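You operate a simulated robot arm through the tools that you are given. There is no shell and no other tool. Be economical: measure what you need, move in short steps, check, and stop when the job is done.

You are at the controls of a simulated two-armed robot. One attempt, no reset.

JOB
Put two of the white crucibles from the bench top beside the dryer on the bottom shelf of the corner bay. Open the third drawer from the top of the left unit, put the yellow pad from the third left drawer space from the top on the computer shelf, then shut the drawer. Push the second drawer from the top of the middle unit shut. Put the grey holder from the bench top behind the furnace on the top of the short bench. Open the top drawer of the middle unit, put the white dish that says "59" from the bench top behind the furnace in the top middle drawer space and shut the drawer again. Any order will do. Set down upright: grey holder.

The check looks at the end state, three seconds after you hand in, the way a careful person would. Anything else that was tipped, shoved, dropped, spilled or broken makes it a failure.

ROBOT AND FRAMES
Two 7-joint arms with two-finger parallel grippers on one trunk, on a base that drives. Base frame: it is fixed to the floor where the robot stands at the start and does not move with it; the origin is under the middle of the robot, x ahead of it, y to its left, z up. Readings come in m, degrees, newtons and seconds.
The left shoulder is at the start at [0.062, 0.196, 0.979], the right one opposite. With the tool pointing down near the work surface each hand reaches from about 0.1 to 0.4 m from the robot's upright axis, wherever it stands, measured 20 degrees to its own side. Places, roughly: bottom shelf of the corner bay [-1.6, -3.9, 0.1]; computer shelf [1, -3.9, 1.5]; grey holder (10x5x9 cm) [1.6, -1.8, 0.8]; second drawer of the middle unit [0.5, -0.9, 0.4]; third drawer of the left unit [0.7, 0, 0.3]; top drawer of the middle unit [0.7, -0.9, 0.6]; top middle drawer space [0.7, -0.9, 0.6]; top of the short bench [3, -3.8, 0.8]; white crucible (5x5x4 cm) [0.5, 0, 0.8]; white crucible (5x5x5 cm) [0.6, -0.2, 0.8]; white crucible (5x5x7 cm) [0.6, -0.4, 0.8]; white dish [1.25, -2.25, 0.75]; yellow pad (7x10x4 cm) [0.6, 0, 0.3]. Payload 1.57 kg a hand.
The TCP of each hand is the grasp point between the finger pads, 0.03 m short of the fingertips. In the tool frame z runs along the fingers and y along their closing line. Largest opening 0.11 m; finger width 0.024, thickness 0.012; the body of the gripper, 0.048 by 0.112 m, starts 0.078 m behind the TCP.
Orientation is that of the tool frame in the base frame, as a unit quaternion [w, x, y, z]. With the fingers straight down and closing along the base's y, the tool's x points along the base's -x, its y along +y and its z along -z.

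CONTROLS
- The arms move only by the tool drive_tool. It takes "left_plan", "right_plan" or both (then of equal length, played together; a hand with none holds still); each is text: rows parted by semicolons, each of 6 numbers parted by spaces: the shift along the base's x, y, z in m, then the turn, a rotation vector about the base's x, y, z in degrees. In form: x y z ax ay az; .... A call has 1 to 20 rows; each row shifts and turns the commanded pose from where the row before left it. "left_grip" and "right_grip" are, for a hand that has rows, the closure in counts, from 0 (fully open) to 255 (shut), set as the call begins (left out, the last holds). Rows are played at 5 a second. More than 0.05 m and 8.6 degrees between two rows, or a gripper value outside its range, and nothing of the call is played. Where a pose cannot be reached the arm comes as near as it can. A force on the tool above 40 N (or 10 N above the force at the start of the call, whichever is more), or a blocked arm, ends the call early, and 0.2 s more pass. Each finger travels about 0.072 m/s and halts on what it meets, pressing with about 27 N; the grip force reading is that of the motor and also rises with nothing between the fingers. The clock runs only during rows and for 0.2 s after the last one: add rows that do not move to give the fingers time. It gives the time, the measured TCP pose, the force on the tool (base axes), the opening and the grip force at its end, in the units of the frame above (readings bear some noise), with the torque about the TCP (base axes, N m) and any sound that the robot's microphone picked up.
- Cameras (640 x 400 px; columns grow to the right, rows downward): "scene" is now at [0.075, -0.0425, 1.5434]; the picture's right is [-0.69, -0.72, 0.00], its down [-0.67, 0.64, -0.37] and it looks along [0.27, -0.26, -0.93] (base axes); focal length 269 px, centre (320, 200). "left" rides on the left gripper at [0.07, -0.016, -0.141] in its tool frame; the picture's right is [0.23, 0.97, 0.00], its down [-0.85, 0.20, -0.48] and it looks along [-0.47, 0.11, 0.88] (tool axes); focal length 222 px, centre (320, 200). "right" rides on the right gripper at [0.07, 0.016, -0.141] in its tool frame; the picture's right is [-0.23, 0.97, 0.00], its down [-0.86, -0.20, -0.48] and it looks along [-0.47, -0.11, 0.88] (tool axes); focal length 222 px, centre (320, 200). There is no depth. A picture from a camera that has moved, and an enlarged one, comes with that camera's place and axes in the base frame and with its lens.
- snapshot(camera): a new picture of that camera. The clock stands still meanwhile.
- raise_lower(by): slides the trunk up (or, below 0, down) by that many m; the arms and the scene camera ride with it, the base frame stays. It gives what a move gives, with no picture.
- base_move(legs): drives the robot by 1 to 6 legs, each [ahead, left, turn to the left] in m, m and degrees, along the robot's own axes; the way and the turn of a leg run together, so that a leg with both is an arc; at most 1.5 m and 180 degrees a leg. The arms and the cameras ride along, it lands a little off, and it stops where it bumps. It gives what a move gives.
- head_to(pan, tilt): turns the head with the scene camera to pan (to the left, within 86 degrees either way) and tilt (down, from -29 to 69), counted from straight ahead of the robot. It gives what a move gives.
- close_up(camera, box): a new picture of the part [left, top, right, bottom] of that camera's present view, enlarged. The clock stands still meanwhile.
- hand_in(): hands the job in; it is judged then, once.

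Go step by step. Nothing tells you exact positions but the pictures and the camera data: compare them with the known pose of the tool, close in by small moves and look again before you grip or let go. The budget is 217 turns and 228 pictures, counting those below and the enlarged ones. Unless the task says otherwise, let go and move clear before handing in.

The tools are called by a JSON object that holds its "api" and its "payload". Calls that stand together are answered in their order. drive_tool: Moves the arms, as the interface text tells. Its arguments: {"type":"object","properties":{"left_plan":{"type":"string"},"left_grip":{"type":"number"},"right_plan":{"type":"string"},"right_grip":{"type":"number"}},"required":[]} The other tools are called the same way: raise_lower (by) slides the trunk up or down; base_move (legs) drives the base; head_to (pan, tilt) turns the head that bears the scene camera; snapshot (camera) takes a picture; close_up (camera, box) takes an enlarged picture of a part of a camera's view; hand_in () hands the job in.

At the start:

```text
clock: 0.0
left_tool_pos: [0.5054, -0.0115, 1.0476]
left_orientation: [-0.001, 0.0, 1.0, 0.001]
left_force: [-0.3, 0.2, 0.6]
left_torque: [0.0, -0.01, 0.01]
left_finger_gap: 0.1102
left_grip_force: 0.1
right_tool_pos: [0.3491, -0.3747, 1.0515]
right_orientation: [0.001, 0.0, 1.0, 0.001]
right_force: [-0.6, 0.5, -0.2]
right_torque: [0.04, -0.03, 0.0]
right_finger_gap: 0.1102
right_grip_force: 0.0
trunk travel left (down, up): [-0.575, 0.415]
robot x, y, heading: [0.0002, -0.002, 0.2]
head pan, tilt: [-43.8, 68.1]
```

scene: 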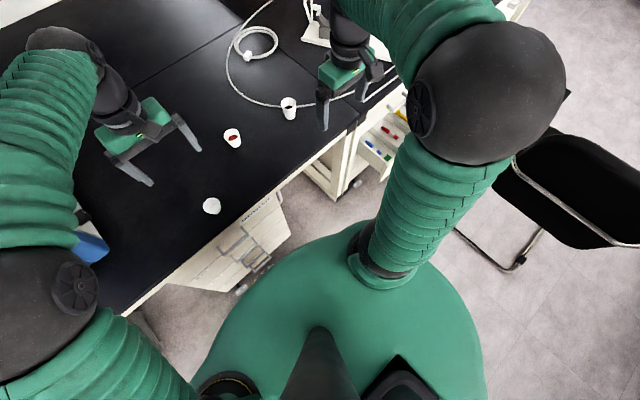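
right: 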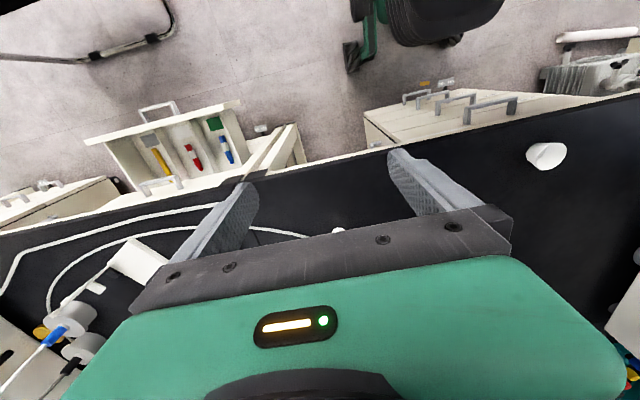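
left: 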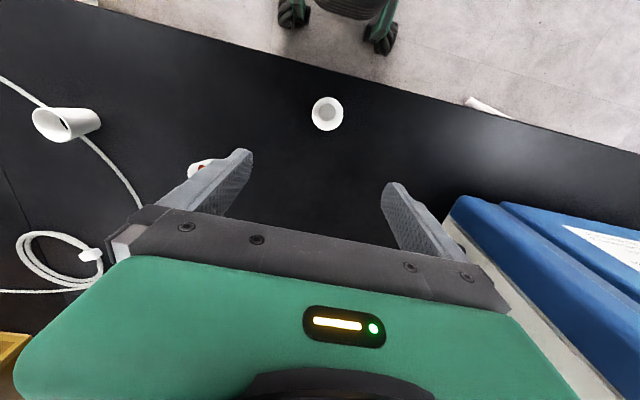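

I see three crucibles on the bench, a partly open drawer in the middle unit, and both arms over the bench. First I take a closer look around.

{"api": "close_up", "payload": {"camera": "scene", "box": [160, 60, 420, 300]}}

{"api": "head_to", "payload": {"pan": -50, "tilt": 25}}

{"api": "snapshot", "payload": {"camera": "scene"}}

```text
1.67 times, centred on (290, 180) of scene
camera zoom: at [0.075, -0.0425, 1.5434], right [-0.69, -0.72, 0.0], down [-0.67, 0.64, -0.37], along [0.27, -0.26, -0.93], focal length 449 px, centre (370, 233)
```

zoom: 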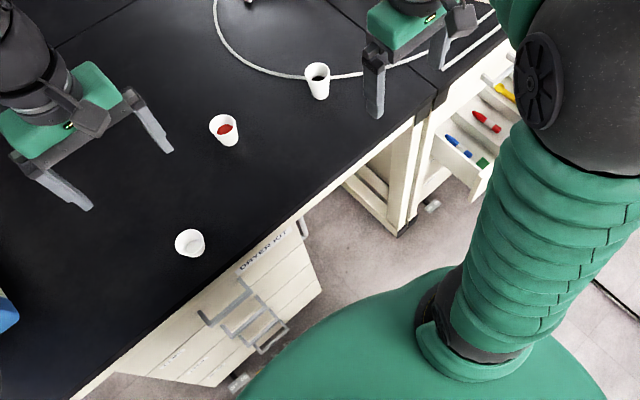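

```text
clock: 1.1
left_tool_pos: [0.5037, -0.0106, 1.0473]
left_orientation: [0.0, 0.0, 1.0, 0.0]
left_force: [-0.4, -0.7, -0.3]
left_torque: [-0.04, 0.01, 0.03]
left_finger_gap: 0.1101
left_grip_force: 0.1
right_tool_pos: [0.3477, -0.3747, 1.0521]
right_orientation: [0.001, 0.0, 1.0, 0.001]
right_force: [-1.0, 0.5, -0.2]
right_torque: [0.05, 0.0, 0.01]
right_finger_gap: 0.1099
right_grip_force: 0.1
trunk travel left (down, up): [-0.575, 0.415]
robot x, y, heading: [0.0023, 0.0004, -0.0]
head pan, tilt: [-50.0, 25.0]
```

```text
223 pictures are left
camera scene: at [0.0934, -0.0738, 1.602], right [-0.77, -0.64, 0.0], down [-0.27, 0.33, -0.91], along [0.58, -0.69, -0.43], focal length 269 px, centre (320, 200)
```

scene: 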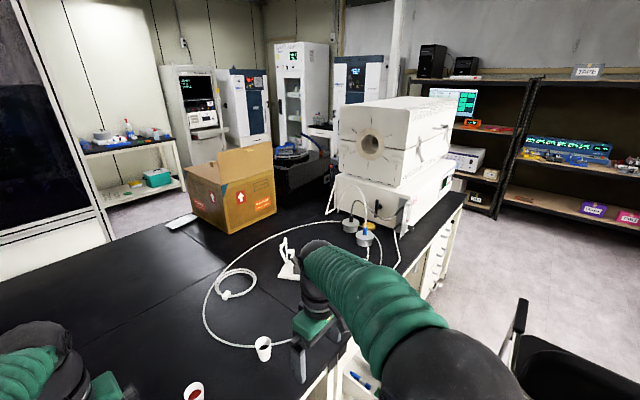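

The furnace is on the bench to the right, and the shelf bays stand along the back wall. I pan around for a fuller survey.

{"api": "close_up", "payload": {"camera": "scene", "box": [360, 20, 640, 220]}}

{"api": "close_up", "payload": {"camera": "scene", "box": [40, 40, 360, 240]}}

{"api": "head_to", "payload": {"pan": -86, "tilt": 25}}

{"api": "snapshot", "payload": {"camera": "scene"}}

{"api": "head_to", "payload": {"pan": 0, "tilt": 45}}

{"api": "snapshot", "payload": {"camera": "scene"}}

```text
2.00 times, centred on (500, 120) of scene
camera zoom: at [0.0934, -0.0738, 1.602], right [-0.77, -0.64, 0.0], down [-0.27, 0.33, -0.91], along [0.58, -0.69, -0.43], focal length 538 px, centre (-40, 360)
```

zoom: 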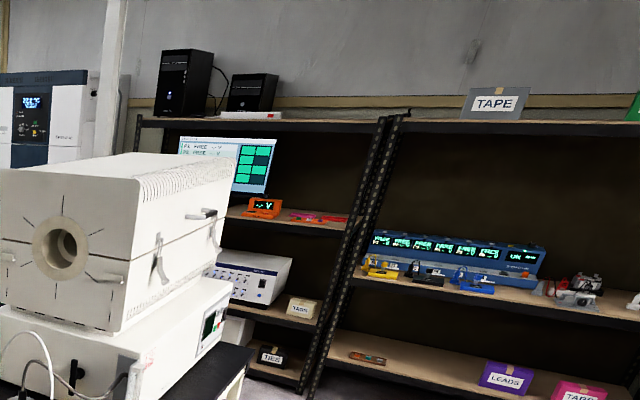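

```text
2.00 times, centred on (200, 140) of scene
camera zoom: at [0.0934, -0.0738, 1.602], right [-0.77, -0.64, 0.0], down [-0.27, 0.33, -0.91], along [0.58, -0.69, -0.43], focal length 538 px, centre (560, 320)
```

zoom: 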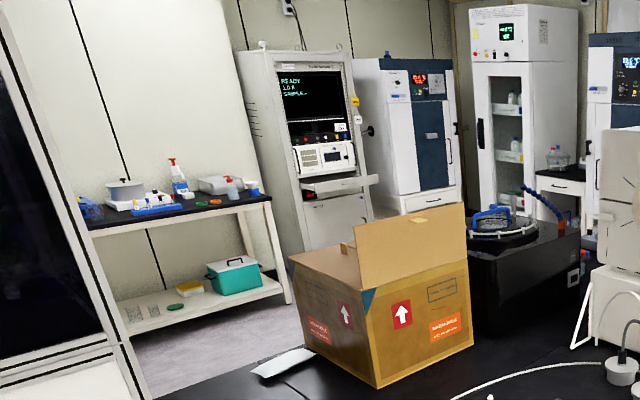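

```text
clock: 2.1
left_tool_pos: [0.5045, -0.0109, 1.0473]
left_orientation: [0.0, -0.001, 1.0, 0.0]
left_force: [0.1, -0.8, -0.1]
left_torque: [0.01, -0.02, -0.03]
left_finger_gap: 0.1099
left_grip_force: 0.1
right_tool_pos: [0.347, -0.3739, 1.0522]
right_orientation: [-0.001, 0.0, 1.0, 0.0]
right_force: [0.1, 0.2, 0.6]
right_torque: [0.02, 0.01, 0.03]
right_finger_gap: 0.1101
right_grip_force: 0.0
trunk travel left (down, up): [-0.575, 0.415]
robot x, y, heading: [-0.0024, -0.0047, 0.0]
head pan, tilt: [-85.9, 25.0]
```

```text
220 pictures are left
camera scene: at [0.0407, -0.0952, 1.6022], right [-1.0, -0.07, 0.0], down [-0.03, 0.42, -0.91], along [0.06, -0.9, -0.42], focal length 269 px, centre (320, 200)
```

scene: 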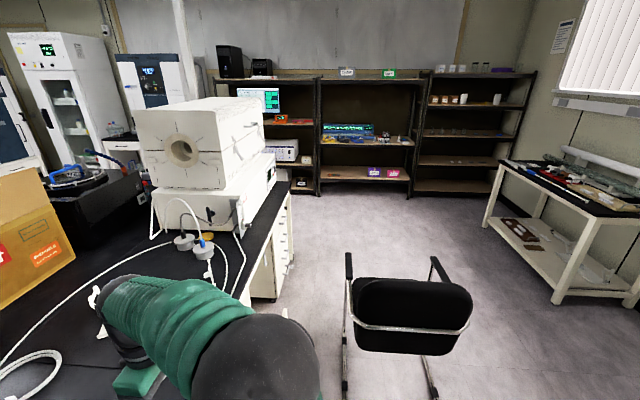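

```text
clock: 3.7
left_tool_pos: [0.504, -0.0111, 1.0478]
left_orientation: [0.0, 0.0, 1.0, 0.0]
left_force: [0.3, -0.6, 0.0]
left_torque: [0.02, 0.01, 0.01]
left_finger_gap: 0.1096
left_grip_force: 0.1
right_tool_pos: [0.3478, -0.3727, 1.0518]
right_orientation: [0.0, 0.0, 1.0, 0.0]
right_force: [0.3, 0.6, -0.3]
right_torque: [-0.02, 0.02, -0.02]
right_finger_gap: 0.1102
right_grip_force: 0.1
trunk travel left (down, up): [-0.575, 0.415]
robot x, y, heading: [0.0017, -0.0015, 0.3]
head pan, tilt: [0.0, 45.0]
```

```text
219 pictures are left
camera scene: at [0.1154, -0.0032, 1.5716], right [0.0, -1.0, 0.0], down [-0.71, 0.0, -0.71], along [0.71, 0.0, -0.71], focal length 269 px, centre (320, 200)
```

scene: 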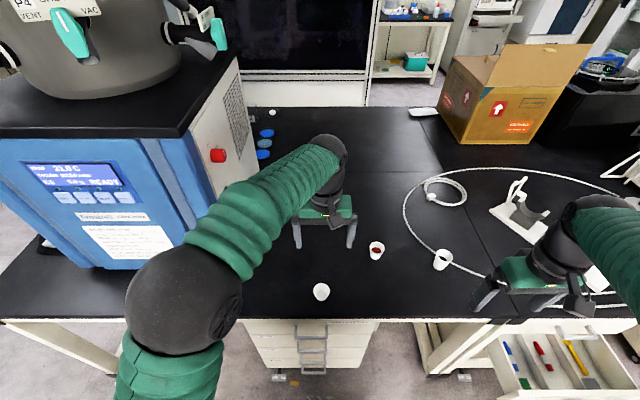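

Three crucibles: about (0.51,0.0), (0.66,-0.20), (0.615,-0.417). I check their contents and the left drawer unit.

{"api": "close_up", "payload": {"camera": "scene", "box": [290, 220, 480, 340]}}

{"api": "close_up", "payload": {"camera": "scene", "box": [220, 280, 620, 400]}}

{"api": "snapshot", "payload": {"camera": "right"}}

```text
3.33 times, centred on (385, 280) of scene
camera zoom: at [0.1154, -0.0032, 1.5716], right [0.0, -1.0, 0.0], down [-0.71, 0.0, -0.71], along [0.71, 0.0, -0.71], focal length 897 px, centre (103, -67)
```

zoom: 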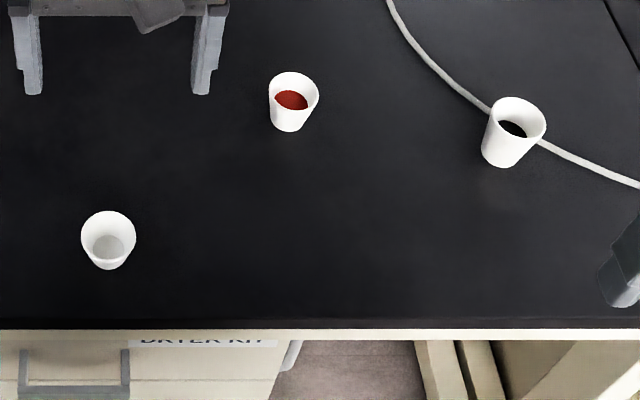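

```text
1.60 times, centred on (420, 340) of scene
camera zoom: at [0.1154, -0.0032, 1.5716], right [0.0, -1.0, 0.0], down [-0.71, 0.0, -0.71], along [0.71, 0.0, -0.71], focal length 431 px, centre (160, -24)
```

zoom: 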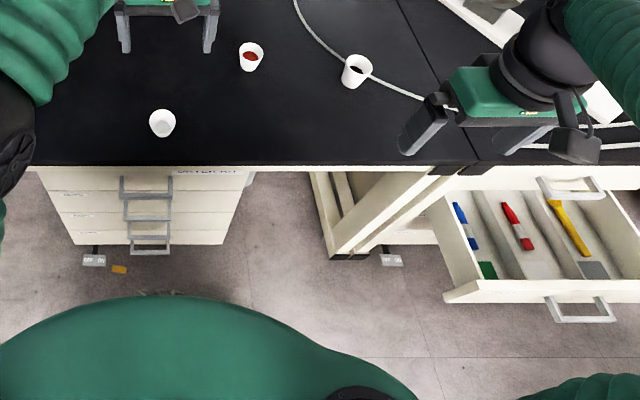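

```text
216 pictures are left
camera right: at [0.2774, -0.3575, 1.1938], right [0.23, 0.97, 0.0], down [0.86, -0.2, 0.48], along [0.47, -0.11, -0.88], focal length 222 px, centre (320, 200)
```

right: 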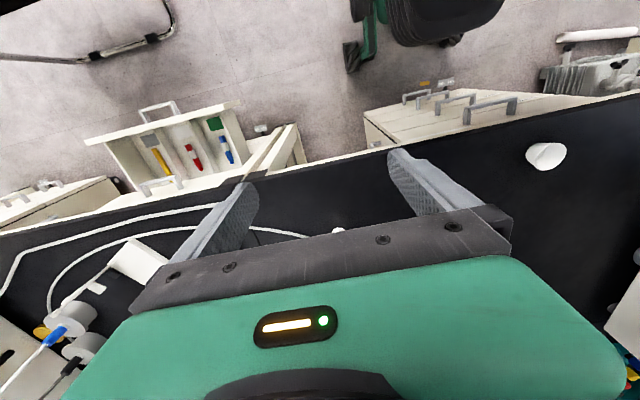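

Crucible 1 (empty) and crucible 3 (tall) will go to the bay. I'll grip them with the hands pitched 45° so they can later be set under the shelf; first I pitch both hands and come lower.

{"api": "drive_tool", "payload": {"left_plan": "-0.01 0 -0.03 0 -7.5 0;-0.01 0.001 -0.03 0 -7.5 0;-0.01 0.001 -0.03 0 -7.5 0;-0.01 0.001 -0.03 0 -7.5 0;-0.01 0.001 -0.03 0 -7.5 0;-0.01 0.001 -0.02 0 -7.5 0;0 0 0 0 0 0", "right_plan": "0.025 -0.007 -0.03 0 -7.5 0;0.025 -0.007 -0.03 0 -7.5 0;0.025 -0.007 -0.03 0 -7.5 0;0.025 -0.007 -0.03 0 -7.5 0;0.025 -0.007 -0.03 0 -7.5 0;0.025 -0.007 -0.02 0 -7.5 0;0 0 0 0 0 0"}}

{"api": "snapshot", "payload": {"camera": "scene"}}

{"api": "snapshot", "payload": {"camera": "left"}}

{"api": "snapshot", "payload": {"camera": "right"}}

```text
clock: 4.8
left_tool_pos: [0.5118, 0.1215, 0.9432]
left_orientation: [0.267, -0.149, 0.952, 0.027]
left_force: [-0.8, 0.0, 0.4]
left_torque: [-0.02, 0.02, 0.02]
left_finger_gap: 0.1099
left_grip_force: 0.0
right_tool_pos: [0.445, -0.4011, 0.9332]
right_orientation: [0.256, -0.001, 0.967, 0.001]
right_force: [0.1, 0.0, 0.2]
right_torque: [0.02, -0.03, -0.02]
right_finger_gap: 0.1102
right_grip_force: 0.1
trunk travel left (down, up): [-0.575, 0.415]
robot x, y, heading: [-0.0033, 0.0013, 0.0]
head pan, tilt: [0.0, 45.0]
stopped in row 5 (left hand): the arm was blocked; the commanded pose is now the measured one
```

```text
215 pictures are left
camera scene: at [0.1153, -0.0018, 1.5715], right [0.0, -1.0, 0.0], down [-0.71, 0.0, -0.71], along [0.71, 0.0, -0.71], focal length 269 px, centre (320, 200)
```

scene: 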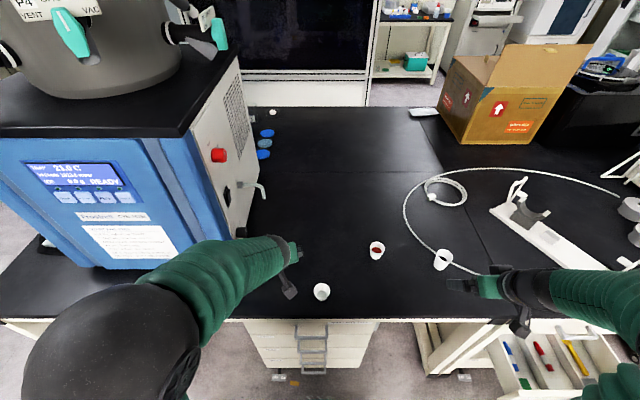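

```text
214 pictures are left
camera left: at [0.3896, 0.0683, 1.0283], right [-0.48, 0.87, -0.14], down [0.4, 0.36, 0.85], along [0.78, 0.35, -0.51], focal length 222 px, centre (320, 200)
```

left: 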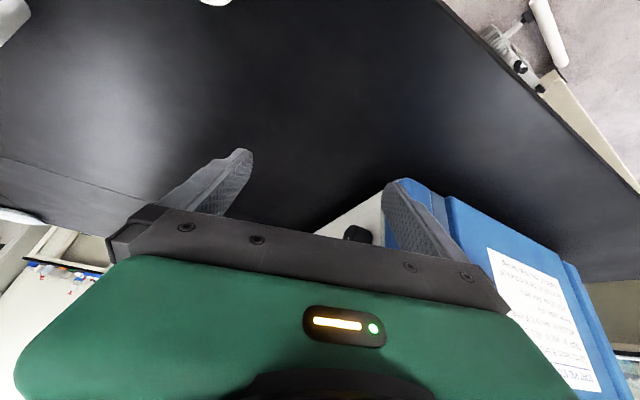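

```text
213 pictures are left
camera right: at [0.3141, -0.3843, 1.0221], right [0.2, 0.97, 0.11], down [0.51, -0.2, 0.84], along [0.84, -0.11, -0.53], focal length 222 px, centre (320, 200)
```

right: 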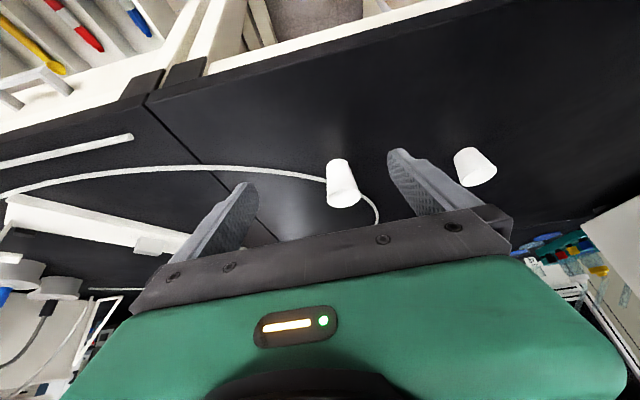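

The left arm was blocked near the dryer's side and drifted left. I lift it and bring it right, away from the dryer, then look.

{"api": "drive_tool", "payload": {"left_plan": "-0.01 -0.02 0.03 0 0 0;-0.01 -0.02 0.03 0 0 0;-0.01 -0.02 0.03 0 0 0;-0.01 -0.02 0.02 0 0 0;0 0 0 0 0 0"}}

{"api": "snapshot", "payload": {"camera": "scene"}}

```text
clock: 6.0
left_tool_pos: [0.4708, 0.0331, 1.0541]
left_orientation: [0.265, -0.141, 0.953, 0.026]
left_force: [0.3, 0.9, -0.5]
left_torque: [-0.02, 0.0, 0.02]
left_finger_gap: 0.1098
left_grip_force: 0.0
right_tool_pos: [0.4448, -0.4032, 0.9329]
right_orientation: [0.256, 0.001, 0.967, 0.001]
right_force: [0.3, 0.2, -0.3]
right_torque: [0.04, 0.01, 0.03]
right_finger_gap: 0.1101
right_grip_force: 0.0
trunk travel left (down, up): [-0.575, 0.415]
robot x, y, heading: [0.003, -0.0004, 0.2]
head pan, tilt: [0.0, 45.0]
```

```text
212 pictures are left
camera scene: at [0.1153, -0.0038, 1.5715], right [0.0, -1.0, 0.0], down [-0.71, 0.0, -0.71], along [0.71, 0.0, -0.71], focal length 269 px, centre (320, 200)
```

scene: 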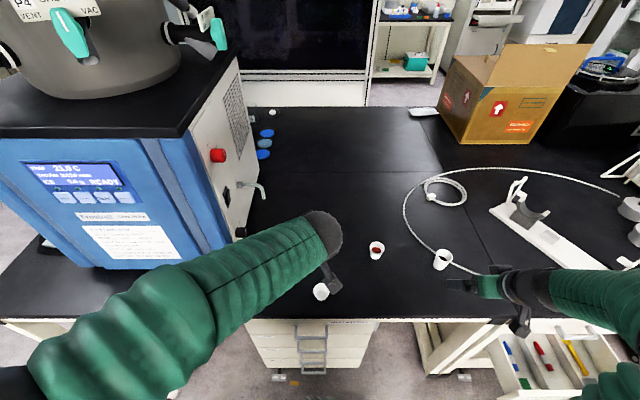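

I'll shift the robot 0.2 m to the right so the left arm is clear of the dryer, then square the left hand.

{"api": "base_move", "payload": {"legs": [[0, -0.2, 0]]}}

{"api": "drive_tool", "payload": {"left_plan": "0 0 0 1.15 -4.6 -5.4;0 0 0 1.15 -4.6 -5.4;0 0 0 1.15 -4.6 -5.4;0 0 0 0 0 0"}}

{"api": "snapshot", "payload": {"camera": "scene"}}

```text
clock: 7.6
left_tool_pos: [0.4707, -0.1623, 1.0532]
left_orientation: [0.267, -0.142, 0.953, 0.023]
left_force: [0.8, 0.9, -0.1]
left_torque: [0.02, 0.01, 0.01]
left_finger_gap: 0.1099
left_grip_force: 0.1
right_tool_pos: [0.4455, -0.5973, 0.9342]
right_orientation: [0.257, -0.002, 0.967, -0.001]
right_force: [-0.2, 1.1, -0.6]
right_torque: [-0.03, 0.0, -0.05]
right_finger_gap: 0.1099
right_grip_force: 0.1
trunk travel left (down, up): [-0.575, 0.415]
robot x, y, heading: [-0.0003, -0.2031, -0.1]
head pan, tilt: [0.0, 45.0]
```

```text
clock: 8.6
left_tool_pos: [0.4698, -0.1659, 1.0529]
left_orientation: [0.383, -0.001, 0.924, -0.001]
left_force: [0.0, -0.9, 0.0]
left_torque: [-0.02, 0.02, 0.0]
left_finger_gap: 0.11
left_grip_force: 0.0
right_tool_pos: [0.4453, -0.6007, 0.9322]
right_orientation: [0.255, -0.001, 0.967, 0.0]
right_force: [0.1, 0.5, 0.3]
right_torque: [0.0, -0.01, 0.01]
right_finger_gap: 0.1101
right_grip_force: 0.0
trunk travel left (down, up): [-0.575, 0.415]
robot x, y, heading: [-0.0004, -0.2027, -0.0]
head pan, tilt: [0.0, 45.0]
```

```text
211 pictures are left
camera scene: at [0.115, -0.2034, 1.5716], right [0.0, -1.0, 0.0], down [-0.71, 0.0, -0.71], along [0.71, 0.0, -0.71], focal length 269 px, centre (320, 200)
```

scene: 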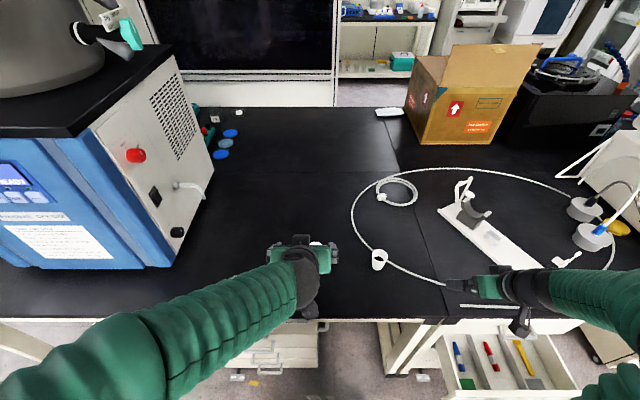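

Both hands are clear now. I bring each into line just above and before its crucible.

{"api": "drive_tool", "payload": {"left_plan": "-0.006 0.032 -0.03 0 0 0;-0.006 0.032 -0.03 0 0 0;-0.006 0.032 -0.03 0 0 0;-0.006 0.032 -0.03 0 0 0;-0.006 0.032 -0.03 0 0 0;0 0 0 0 0 0", "right_plan": "0.005 0.037 0 0 -7.5 0;0.005 0.037 0 0 -7.5 0;0.005 0.037 0 0 0 0;0.005 0.037 0 0 0 0;0.005 0.036 0 0 0 0;0 0 0 0 0 0"}}

{"api": "snapshot", "payload": {"camera": "left"}}

{"api": "snapshot", "payload": {"camera": "right"}}

{"api": "snapshot", "payload": {"camera": "scene"}}

```text
clock: 10.0
left_tool_pos: [0.4743, -0.0406, 0.9096]
left_orientation: [0.383, -0.005, 0.924, 0.001]
left_force: [0.1, 0.4, -1.1]
left_torque: [0.01, 0.01, -0.03]
left_finger_gap: 0.1097
left_grip_force: 0.1
left hand out of reach, approached as far as the arm can: row 3, 4, 5
right_tool_pos: [0.4754, -0.4151, 0.9346]
right_orientation: [0.379, -0.001, 0.925, -0.001]
right_force: [0.3, -0.2, -0.2]
right_torque: [-0.01, 0.0, 0.0]
right_finger_gap: 0.1102
right_grip_force: 0.1
right hand out of reach, approached as far as the arm can: row 4
trunk travel left (down, up): [-0.575, 0.415]
robot x, y, heading: [-0.0016, -0.205, 0.1]
head pan, tilt: [0.0, 45.0]
```

```text
210 pictures are left
camera left: at [0.3258, -0.0581, 0.9602], right [-0.17, 0.97, -0.16], down [0.26, 0.2, 0.94], along [0.95, 0.12, -0.29], focal length 222 px, centre (320, 200)
```

left: 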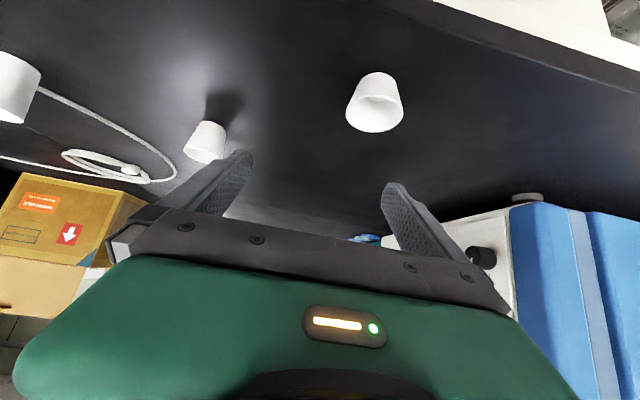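

```text
209 pictures are left
camera right: at [0.3253, -0.3994, 0.9868], right [0.16, 0.97, 0.16], down [0.27, -0.2, 0.94], along [0.95, -0.11, -0.3], focal length 222 px, centre (320, 200)
```

right: 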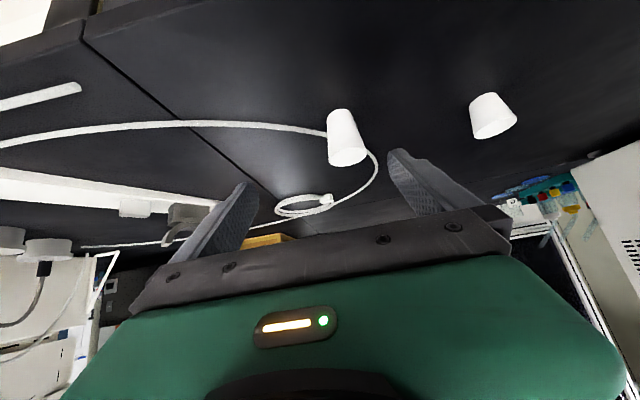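

```text
208 pictures are left
camera scene: at [0.1141, -0.2003, 1.5717], right [0.0, -1.0, 0.0], down [-0.71, 0.0, -0.71], along [0.71, 0.0, -0.71], focal length 269 px, centre (320, 200)
```

scene: 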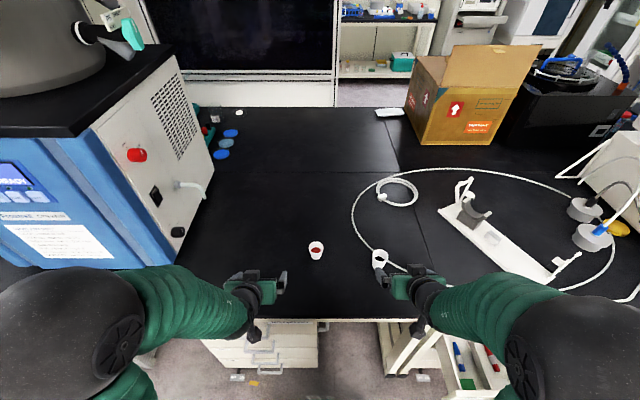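

Crucible 1 is around (0.52, 0.0). The hand was short of reach while folded close; going forward to it should be easier. I try in steps.

{"api": "drive_tool", "payload": {"left_plan": "0.005 0.01 -0.015 0 0 0;0.01 0.01 -0.015 0 0 0;0.015 0.01 -0.015 0 0 0;0.015 0.01 -0.015 0 0 0;0 0 0 0 0 0", "right_plan": "0.03 0 -0.015 0 0 0;0.03 0 -0.015 0 0 0;0.02 0 -0.015 0 0 0;0.01 0 -0.015 0 0 0;0 0 0 0 0 0"}}

{"api": "snapshot", "payload": {"camera": "left"}}

{"api": "snapshot", "payload": {"camera": "right"}}

```text
clock: 11.2
left_tool_pos: [0.5148, -0.0405, 0.8576]
left_orientation: [0.384, -0.002, 0.923, -0.001]
left_force: [0.3, 0.2, -0.1]
left_torque: [0.02, 0.01, 0.0]
left_finger_gap: 0.11
left_grip_force: 0.2
left hand out of reach, approached as far as the arm can: row 1, 2, 3
right_tool_pos: [0.5624, -0.4155, 0.8762]
right_orientation: [0.381, -0.001, 0.925, -0.001]
right_force: [-1.1, 0.5, -0.3]
right_torque: [-0.02, -0.02, -0.01]
right_finger_gap: 0.1099
right_grip_force: 0.2
trunk travel left (down, up): [-0.575, 0.415]
robot x, y, heading: [0.0031, -0.2014, 0.3]
head pan, tilt: [0.0, 45.0]
```

```text
207 pictures are left
camera left: at [0.3663, -0.0561, 0.9067], right [-0.16, 0.97, -0.17], down [0.26, 0.2, 0.94], along [0.95, 0.11, -0.29], focal length 222 px, centre (320, 200)
```

left: 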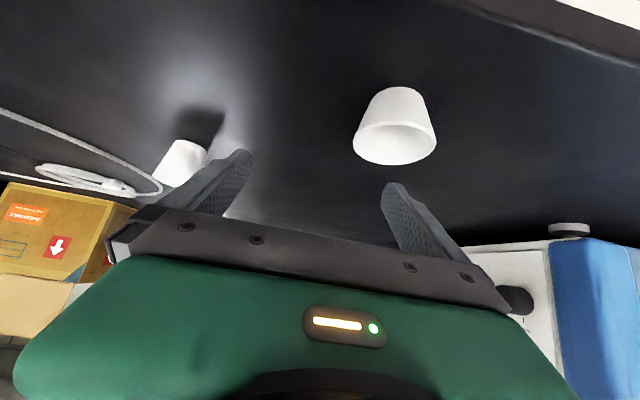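

```text
206 pictures are left
camera right: at [0.4135, -0.3991, 0.9269], right [0.16, 0.97, 0.16], down [0.27, -0.2, 0.94], along [0.95, -0.11, -0.29], focal length 222 px, centre (320, 200)
```

right: 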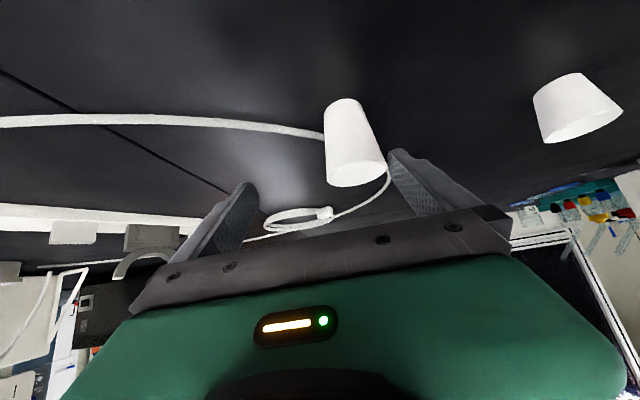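

The left hand is 5 cm short sideways, so I shift the base 5 cm to the left; fingertips are still above the rims.

{"api": "base_move", "payload": {"legs": [[0, 0.05, 0]]}}

{"api": "drive_tool", "payload": {"left_plan": "0.0 0 -0.015 0 0 0;0.0 0 -0.015 0 0 0;0.00 0 -0.01 0 0 0;0 0 0 0 0 0", "right_plan": "0.01 -0.025 0 0 0 0;0.01 -0.025 0 0 0 0;0.01 0 0 0 0 0;0 0 0 0 0 0"}}

{"api": "snapshot", "payload": {"camera": "left"}}

{"api": "snapshot", "payload": {"camera": "right"}}

{"api": "snapshot", "payload": {"camera": "scene"}}

```text
clock: 12.1
left_tool_pos: [0.5167, -0.0143, 0.8601]
left_orientation: [0.384, 0.004, 0.923, 0.007]
left_force: [0.9, -2.1, 0.9]
left_torque: [0.14, 0.04, 0.12]
left_finger_gap: 0.1098
left_grip_force: 0.1
right_tool_pos: [0.5644, -0.3875, 0.8693]
right_orientation: [0.38, 0.004, 0.925, 0.008]
right_force: [0.2, -2.2, 0.0]
right_torque: [0.13, -0.03, 0.12]
right_finger_gap: 0.1101
right_grip_force: 0.1
trunk travel left (down, up): [-0.575, 0.415]
robot x, y, heading: [-0.004, -0.1549, 0.0]
head pan, tilt: [0.0, 45.0]
```

```text
clock: 12.7
left_tool_pos: [0.5147, 0.0012, 0.8328]
left_orientation: [0.387, 0.002, 0.922, 0.001]
left_force: [-0.2, -1.0, 0.1]
left_torque: [0.05, 0.0, 0.06]
left_finger_gap: 0.11
left_grip_force: 0.1
right_tool_pos: [0.5806, -0.4197, 0.8744]
right_orientation: [0.381, 0.001, 0.925, 0.002]
right_force: [0.1, -0.1, 0.0]
right_torque: [0.05, 0.05, 0.0]
right_finger_gap: 0.1101
right_grip_force: 0.1
trunk travel left (down, up): [-0.575, 0.415]
robot x, y, heading: [0.0004, -0.1567, -0.1]
head pan, tilt: [0.0, 45.0]
stopped in row 3 (left hand): the force on the tool passed its limit at 60 N (the readings are from after the stop); the commanded pose is now the measured one
```

```text
205 pictures are left
camera left: at [0.3645, -0.0152, 0.8813], right [-0.16, 0.97, -0.16], down [0.26, 0.2, 0.95], along [0.95, 0.11, -0.28], focal length 222 px, centre (320, 200)
```

left: 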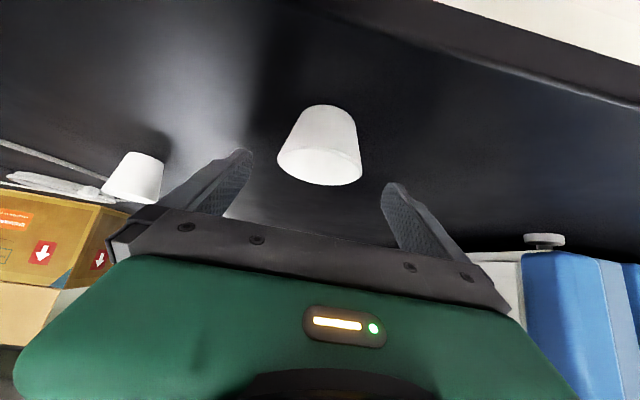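

```text
204 pictures are left
camera right: at [0.43, -0.4034, 0.9263], right [0.16, 0.97, 0.16], down [0.27, -0.2, 0.94], along [0.95, -0.11, -0.29], focal length 222 px, centre (320, 200)
```

right: 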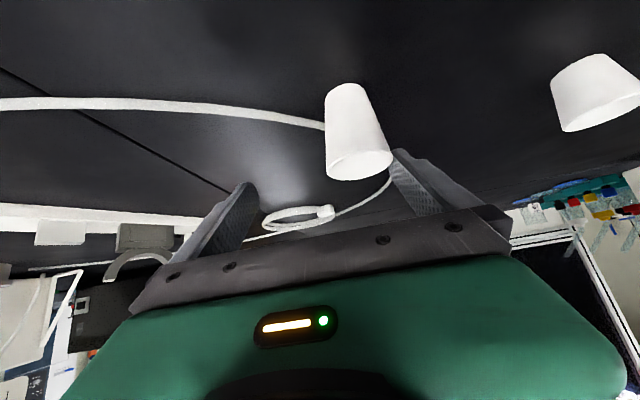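

```text
203 pictures are left
camera scene: at [0.1147, -0.1533, 1.5716], right [0.0, -1.0, 0.0], down [-0.71, 0.0, -0.71], along [0.71, 0.0, -0.71], focal length 269 px, centre (320, 200)
```

scene: 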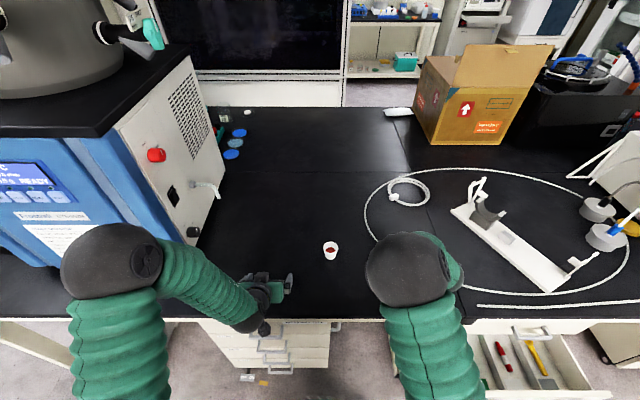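

The left arm met something (probably its elbow at the dryer's front). I'll leave crucible 1 and take the second (red) one with the left hand instead, from further right.

{"api": "drive_tool", "payload": {"left_plan": "0 -0.01 0.03 0 0 0;0 -0.02 0.03 0 0 0;0 -0.02 0.02 0 0 0;0 0 0 0 0 0", "right_plan": "0 0 0.015 0 0 0;0 0 0.015 0 0 0;0 0 0 0 0 0;0 0 0 0 0 0"}}

{"api": "base_move", "payload": {"legs": [[0, -0.155, 0]]}}

{"api": "snapshot", "payload": {"camera": "scene"}}

{"api": "snapshot", "payload": {"camera": "left"}}

```text
clock: 13.7
left_tool_pos: [0.5139, -0.0507, 0.9122]
left_orientation: [0.388, 0.002, 0.922, 0.002]
left_force: [-0.5, -0.7, -0.3]
left_torque: [0.02, 0.0, 0.02]
left_finger_gap: 0.1099
left_grip_force: 0.0
right_tool_pos: [0.5797, -0.4214, 0.9045]
right_orientation: [0.381, 0.0, 0.924, 0.003]
right_force: [-0.8, 0.5, -0.1]
right_torque: [0.02, 0.0, 0.04]
right_finger_gap: 0.1099
right_grip_force: 0.0
trunk travel left (down, up): [-0.575, 0.415]
robot x, y, heading: [-0.0019, -0.1514, 0.2]
head pan, tilt: [0.0, 45.0]
```

```text
clock: 15.1
left_tool_pos: [0.5152, -0.1994, 0.9113]
left_orientation: [0.388, 0.001, 0.922, -0.001]
left_force: [-0.3, -1.0, -0.4]
left_torque: [-0.03, 0.03, 0.02]
left_finger_gap: 0.1101
left_grip_force: 0.1
right_tool_pos: [0.5798, -0.571, 0.9059]
right_orientation: [0.382, 0.0, 0.924, 0.0]
right_force: [0.8, -1.1, 0.9]
right_torque: [-0.01, 0.02, 0.01]
right_finger_gap: 0.1096
right_grip_force: 0.1
trunk travel left (down, up): [-0.575, 0.415]
robot x, y, heading: [0.0012, -0.3054, -0.1]
head pan, tilt: [0.0, 45.0]
```

```text
202 pictures are left
camera scene: at [0.1165, -0.3002, 1.5714], right [0.0, -1.0, 0.01], down [-0.71, 0.0, -0.71], along [0.71, 0.0, -0.71], focal length 269 px, centre (320, 200)
```

scene: 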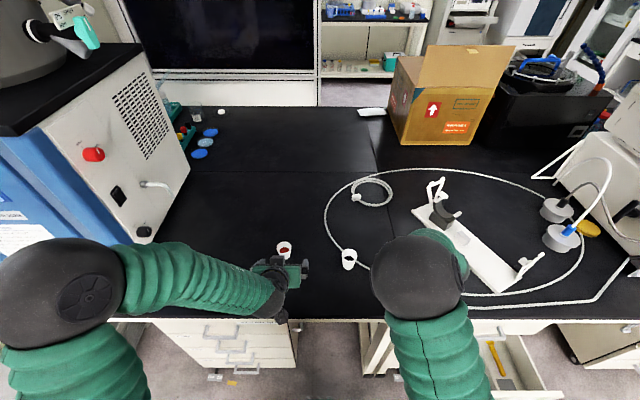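

```text
201 pictures are left
camera left: at [0.3657, -0.2149, 0.96], right [-0.16, 0.97, -0.16], down [0.26, 0.2, 0.95], along [0.95, 0.11, -0.28], focal length 222 px, centre (320, 200)
```

left: 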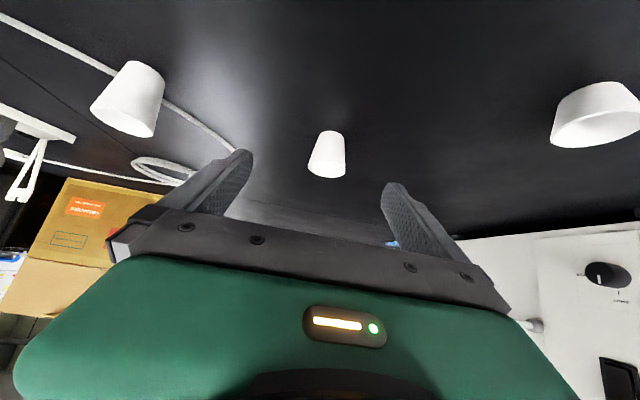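

Crucible 2 is at about (0.68,-0.18) and no obstacle near the left arm. I advance the left hand partway, and bring the right hand back in line with crucible 3.

{"api": "drive_tool", "payload": {"left_plan": "0.02 0.003 -0.02 0 0 0;0.02 0.003 -0.02 0 0 0;0.02 0.003 -0.015 0 0 0;0.02 0.003 -0.015 0 0 0;0.01 0.003 -0.015 0 0 0;0 0 0 0 0 0", "right_plan": "-0.02 0.03 0 0 0 0;-0.02 0.03 0 0 0 0;0 0.03 0 0 0 0;0 0.03 0 0 0 0;0.0 0.03 0 0 0 0;0 0 0 0 0 0"}}

{"api": "snapshot", "payload": {"camera": "left"}}

{"api": "snapshot", "payload": {"camera": "right"}}

```text
clock: 15.8
left_tool_pos: [0.555, -0.1898, 0.8698]
left_orientation: [0.387, 0.001, 0.922, -0.001]
left_force: [0.3, 0.0, 0.5]
left_torque: [-0.01, -0.03, -0.02]
left_finger_gap: 0.11
left_grip_force: 0.1
right_tool_pos: [0.5235, -0.6209, 0.9118]
right_orientation: [0.383, 0.117, 0.915, -0.042]
right_force: [0.6, 1.2, -0.2]
right_torque: [-0.04, -0.01, -0.04]
right_finger_gap: 0.1099
right_grip_force: 0.0
trunk travel left (down, up): [-0.575, 0.415]
robot x, y, heading: [0.0001, -0.3028, 0.1]
head pan, tilt: [0.0, 45.0]
stopped in row 3 (right hand): the arm was blocked; the commanded pose is now the measured one
```

```text
200 pictures are left
camera left: at [0.4052, -0.2056, 0.9183], right [-0.16, 0.97, -0.16], down [0.26, 0.2, 0.95], along [0.95, 0.11, -0.28], focal length 222 px, centre (320, 200)
```

left: 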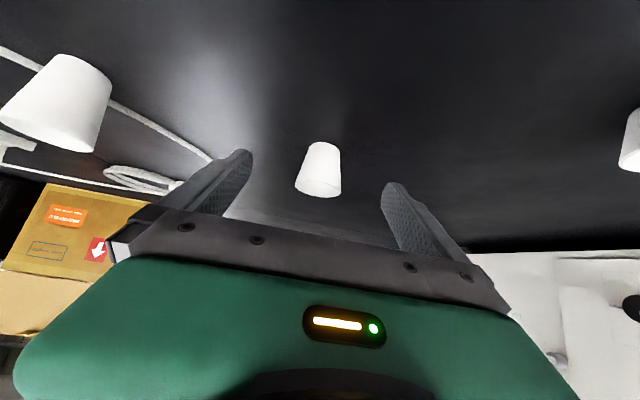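

```text
199 pictures are left
camera right: at [0.3832, -0.5679, 0.9615], right [0.39, 0.9, 0.17], down [0.2, -0.27, 0.94], along [0.9, -0.34, -0.28], focal length 222 px, centre (320, 200)
```

right: 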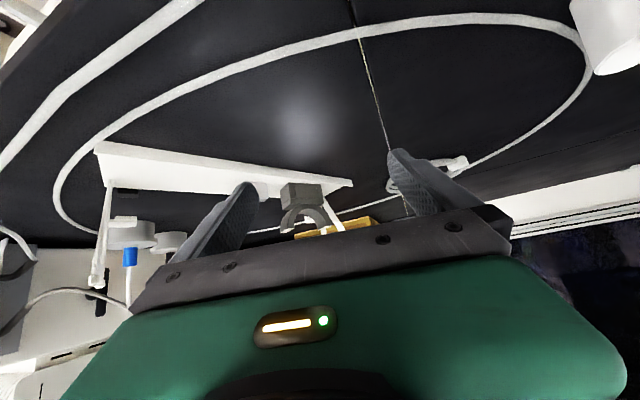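

The contact explains itself: the bench top is really at z≈0.80, so the fingertips touched it. Recomputed, crucible 2 is near (0.63,-0.187); I advance the left hand to straddle it.

{"api": "drive_tool", "payload": {"left_plan": "0.015 0.001 -0.005 0 0 0;0.015 0.001 -0.005 0 0 0;0.015 0.001 -0.01 0 0 0;0.005 0 -0.005 0 0 0;0 0 0 0 0 0"}}

{"api": "snapshot", "payload": {"camera": "left"}}

{"api": "snapshot", "payload": {"camera": "scene"}}

```text
clock: 17.0
left_tool_pos: [0.6034, -0.1924, 0.8468]
left_orientation: [0.388, 0.001, 0.922, 0.002]
left_force: [-0.6, 0.2, -0.3]
left_torque: [-0.01, 0.01, 0.01]
left_finger_gap: 0.11
left_grip_force: 0.1
right_tool_pos: [0.5234, -0.6263, 0.9092]
right_orientation: [0.383, 0.119, 0.915, -0.042]
right_force: [-0.6, -0.4, -0.5]
right_torque: [0.04, 0.01, -0.02]
right_finger_gap: 0.11
right_grip_force: 0.1
trunk travel left (down, up): [-0.575, 0.415]
robot x, y, heading: [0.002, -0.3049, -0.2]
head pan, tilt: [0.0, 45.0]
```

```text
198 pictures are left
camera left: at [0.4549, -0.2083, 0.8945], right [-0.16, 0.97, -0.16], down [0.26, 0.2, 0.95], along [0.95, 0.11, -0.28], focal length 222 px, centre (320, 200)
```

left: 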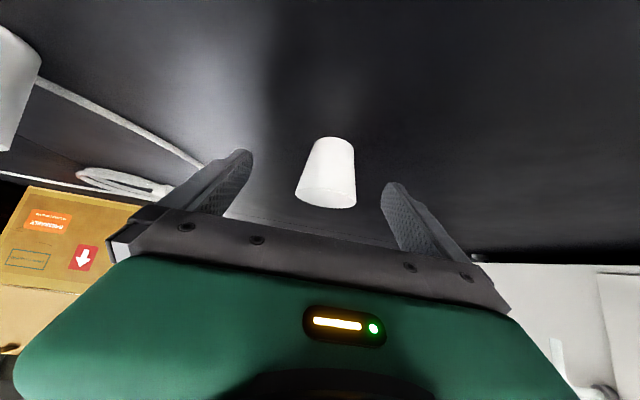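

```text
197 pictures are left
camera scene: at [0.1162, -0.3078, 1.5716], right [0.0, -1.0, 0.0], down [-0.71, 0.0, -0.71], along [0.71, 0.0, -0.71], focal length 269 px, centre (320, 200)
```

scene: 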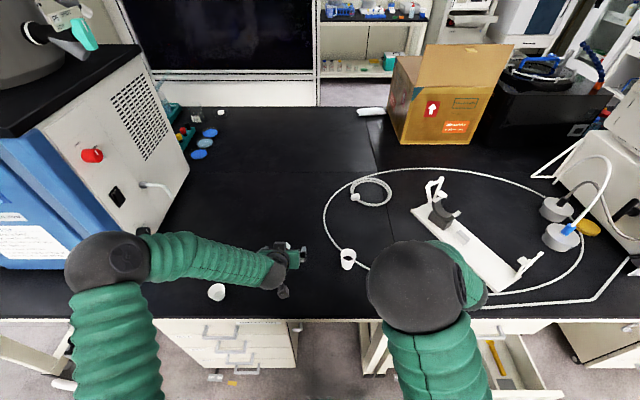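

Crucible 2 sits at about (0.628,-0.187,0.82). I move in the last bit and close.

{"api": "drive_tool", "payload": {"left_plan": "0.01 0.003 -0.004 0 0 0;0.01 0.002 -0.004 0 0 0;0.005 0 -0.002 0 0 0;0 0 0 0 0 0"}}

{"api": "drive_tool", "payload": {"left_plan": "0 0 0 0 0 0;0 0 0 0 0 0;0 0 0 0 0 0;0 0 0 0 0 0;0 0 0 0 0 0;0 0 0 0 0 0", "left_grip": 200}}

{"api": "snapshot", "payload": {"camera": "left"}}

```text
clock: 18.0
left_tool_pos: [0.6307, -0.1852, 0.8357]
left_orientation: [0.388, 0.002, 0.922, 0.0]
left_force: [-0.4, -0.9, 0.3]
left_torque: [0.02, -0.01, -0.03]
left_finger_gap: 0.11
left_grip_force: 0.0
right_tool_pos: [0.5241, -0.6261, 0.9101]
right_orientation: [0.383, 0.118, 0.915, -0.042]
right_force: [0.1, 0.4, 0.0]
right_torque: [-0.01, 0.01, -0.01]
right_finger_gap: 0.1101
right_grip_force: 0.1
trunk travel left (down, up): [-0.575, 0.415]
robot x, y, heading: [0.0021, -0.3063, 0.0]
head pan, tilt: [0.0, 45.0]
```

```text
clock: 19.4
left_tool_pos: [0.6296, -0.186, 0.835]
left_orientation: [0.387, 0.001, 0.922, 0.0]
left_force: [0.2, 0.6, 0.7]
left_torque: [0.01, -0.03, 0.02]
left_finger_gap: 0.046
left_grip_force: 26.9
right_tool_pos: [0.5234, -0.6243, 0.9093]
right_orientation: [0.383, 0.119, 0.915, -0.041]
right_force: [-1.3, 0.7, 0.2]
right_torque: [0.01, -0.04, 0.03]
right_finger_gap: 0.1102
right_grip_force: 0.0
trunk travel left (down, up): [-0.575, 0.415]
robot x, y, heading: [0.0025, -0.3017, -0.2]
head pan, tilt: [0.0, 45.0]
```

```text
196 pictures are left
camera left: at [0.4801, -0.2022, 0.8839], right [-0.16, 0.97, -0.16], down [0.26, 0.2, 0.95], along [0.95, 0.11, -0.28], focal length 222 px, centre (320, 200)
```

left: 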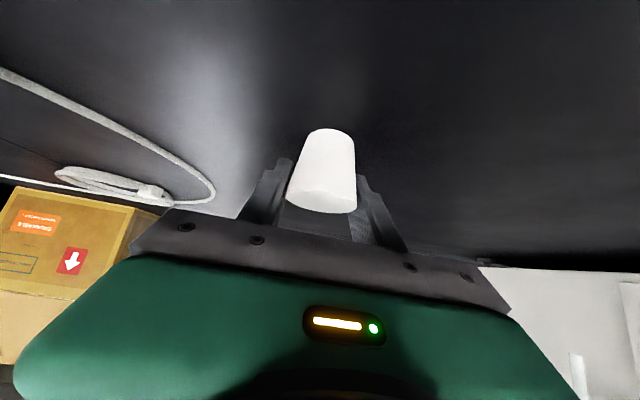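

Gripped (gap 0.046). I lift the left hand and draw it back, while squaring the right hand.

{"api": "drive_tool", "payload": {"left_plan": "0 0 0.02 0 0 0;0 0 0.03 0 0 0;0 0 0.03 0 0 0;-0.03 0 0.03 0 0 0;-0.03 0 0.02 0 0 0;-0.03 0 0.02 0 0 0;0 0 0 0 0 0", "right_plan": "0 0 0.01 0 0 0;0.01 0 0.01 0 0 7.2;0.01 0 0.01 0 0 7.2;0.01 0 0.01 0 0 0;0 0 0 0 0 0;0 0 0 0 0 0;0 0 0 0 0 0"}}

{"api": "base_move", "payload": {"legs": [[0, 0.155, 0]]}}

{"api": "snapshot", "payload": {"camera": "left"}}

{"api": "snapshot", "payload": {"camera": "right"}}

{"api": "snapshot", "payload": {"camera": "scene"}}

```text
clock: 21.0
left_tool_pos: [0.5391, -0.1856, 0.9838]
left_orientation: [0.387, 0.002, 0.922, 0.001]
left_force: [0.1, 0.1, 0.2]
left_torque: [0.0, -0.01, 0.0]
left_finger_gap: 0.0455
left_grip_force: 27.0
right_tool_pos: [0.5568, -0.6213, 0.9494]
right_orientation: [0.384, -0.004, 0.923, 0.01]
right_force: [0.1, 0.0, 0.2]
right_torque: [-0.02, -0.04, 0.02]
right_finger_gap: 0.1098
right_grip_force: 0.0
trunk travel left (down, up): [-0.575, 0.415]
robot x, y, heading: [-0.0006, -0.3041, 0.2]
head pan, tilt: [0.0, 45.0]
```

```text
clock: 22.4
left_tool_pos: [0.539, -0.0388, 0.9862]
left_orientation: [0.387, 0.002, 0.922, 0.004]
left_force: [0.4, -0.8, -0.3]
left_torque: [0.02, 0.0, 0.04]
left_finger_gap: 0.0455
left_grip_force: 26.9
right_tool_pos: [0.5563, -0.4702, 0.948]
right_orientation: [0.385, -0.002, 0.923, 0.011]
right_force: [-1.3, -0.1, -0.4]
right_torque: [0.03, 0.0, 0.0]
right_finger_gap: 0.1098
right_grip_force: 0.1
trunk travel left (down, up): [-0.575, 0.415]
robot x, y, heading: [0.0054, -0.1523, 0.1]
head pan, tilt: [0.0, 45.0]
```

```text
195 pictures are left
camera left: at [0.3893, -0.0542, 1.0342], right [-0.16, 0.98, -0.15], down [0.26, 0.19, 0.95], along [0.95, 0.11, -0.28], focal length 222 px, centre (320, 200)
```

left: 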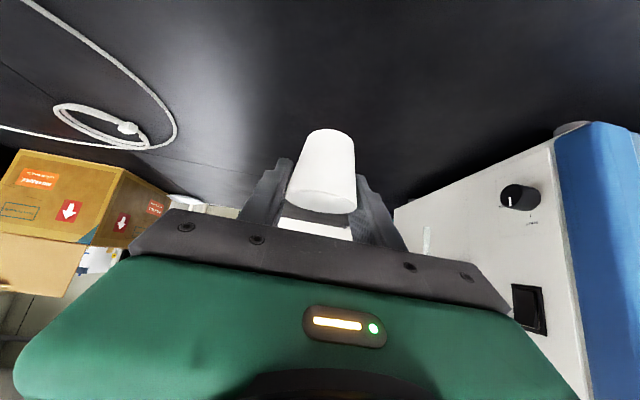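

```text
194 pictures are left
camera right: at [0.4058, -0.4568, 0.9986], right [0.15, 0.97, 0.18], down [0.26, -0.21, 0.94], along [0.95, -0.09, -0.29], focal length 222 px, centre (320, 200)
```

right: 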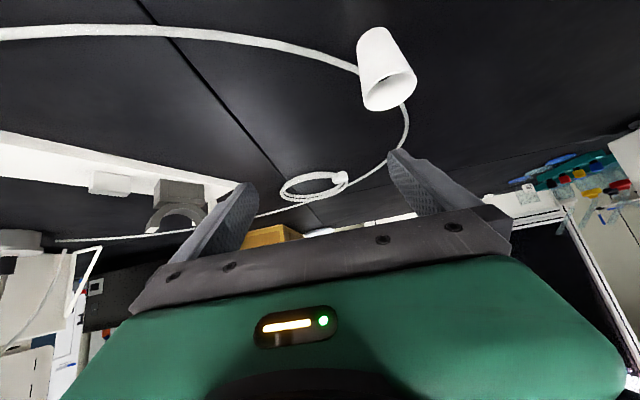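

```text
193 pictures are left
camera scene: at [0.1156, -0.1645, 1.5715], right [0.0, -1.0, -0.01], down [-0.71, 0.01, -0.71], along [0.71, 0.01, -0.71], focal length 269 px, centre (320, 200)
```

scene: 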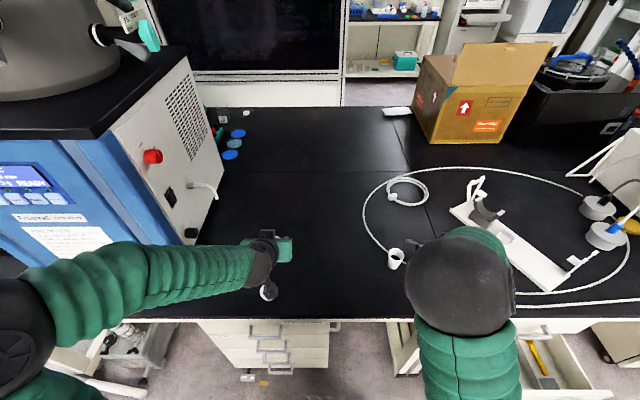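

Crucible 3 is at about (0.58,-0.393), 7 cm tall. I bring the right hand above/before it.

{"api": "drive_tool", "payload": {"right_plan": "0 0.02 -0.01 0 0 0;0 0.02 -0.01 0 0 0;0 0.02 -0.01 0 0 0;0 0.015 -0.01 0 0 0;0 0 0 0 0 0"}}

{"api": "snapshot", "payload": {"camera": "right"}}

```text
clock: 23.6
left_tool_pos: [0.5384, -0.03, 0.9877]
left_orientation: [0.389, 0.001, 0.921, 0.0]
left_force: [0.9, 0.4, -0.6]
left_torque: [0.03, -0.01, 0.03]
left_finger_gap: 0.0456
left_grip_force: 27.2
right_tool_pos: [0.5564, -0.409, 0.9247]
right_orientation: [0.398, 0.023, 0.917, 0.008]
right_force: [-0.3, 0.4, -0.3]
right_torque: [0.01, 0.02, 0.04]
right_finger_gap: 0.11
right_grip_force: 0.0
trunk travel left (down, up): [-0.575, 0.415]
robot x, y, heading: [0.0016, -0.1494, -0.1]
head pan, tilt: [0.0, 45.0]
```

```text
192 pictures are left
camera right: at [0.4057, -0.3885, 0.9714], right [0.19, 0.96, 0.2], down [0.23, -0.24, 0.94], along [0.95, -0.13, -0.26], focal length 222 px, centre (320, 200)
```

right: 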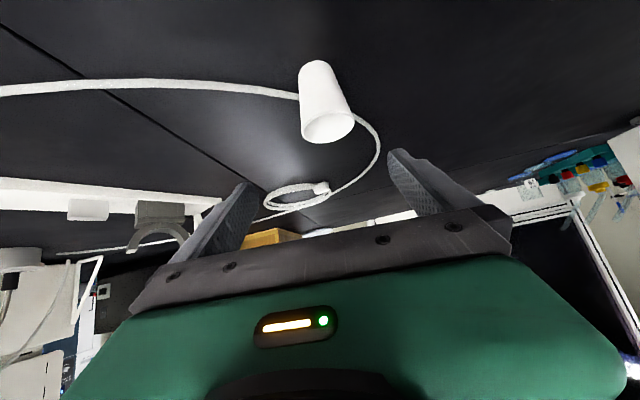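

Close; the arm is at its inner limit, so I shift the base 2 cm left and descend partway.

{"api": "base_move", "payload": {"legs": [[0, 0.025, 0]]}}

{"api": "drive_tool", "payload": {"right_plan": "0.005 0 -0.01 0 0 0;0.005 0 -0.015 0 0 0;0.005 0 -0.01 0 0 0;0 0 0 0 0 0"}}

{"api": "snapshot", "payload": {"camera": "right"}}

```text
clock: 24.4
left_tool_pos: [0.5386, -0.0173, 0.9869]
left_orientation: [0.388, 0.003, 0.922, 0.004]
left_force: [-0.2, -0.2, 0.3]
left_torque: [0.06, 0.0, 0.03]
left_finger_gap: 0.0456
left_grip_force: 26.8
right_tool_pos: [0.5568, -0.3916, 0.9189]
right_orientation: [0.396, 0.02, 0.918, 0.011]
right_force: [0.9, -0.9, -0.9]
right_torque: [0.11, -0.01, 0.08]
right_finger_gap: 0.1101
right_grip_force: 0.2
trunk travel left (down, up): [-0.575, 0.415]
robot x, y, heading: [0.0053, -0.1254, 0.1]
head pan, tilt: [0.0, 45.0]
```

```text
clock: 25.4
left_tool_pos: [0.5381, -0.0182, 0.9877]
left_orientation: [0.389, 0.004, 0.921, 0.003]
left_force: [-0.7, -0.4, 0.8]
left_torque: [0.01, -0.01, 0.03]
left_finger_gap: 0.0457
left_grip_force: 27.4
right_tool_pos: [0.5686, -0.4013, 0.8883]
right_orientation: [0.4, 0.03, 0.916, 0.01]
right_force: [0.0, -0.2, -0.1]
right_torque: [-0.01, 0.0, 0.03]
right_finger_gap: 0.1101
right_grip_force: 0.0
trunk travel left (down, up): [-0.575, 0.415]
robot x, y, heading: [-0.0036, -0.1274, 0.3]
head pan, tilt: [0.0, 45.0]
```

```text
191 pictures are left
camera right: at [0.4196, -0.3786, 0.9342], right [0.2, 0.96, 0.21], down [0.22, -0.25, 0.94], along [0.95, -0.14, -0.26], focal length 222 px, centre (320, 200)
```

right: 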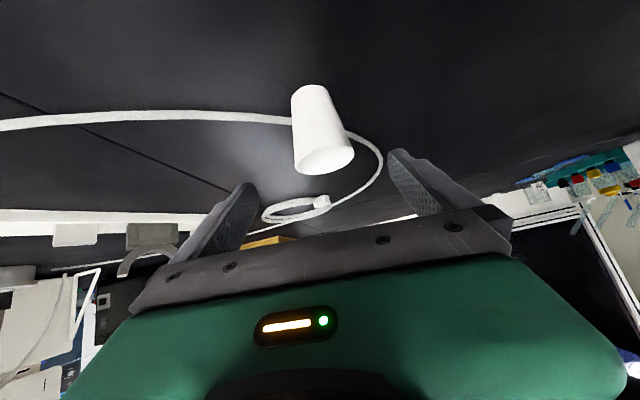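

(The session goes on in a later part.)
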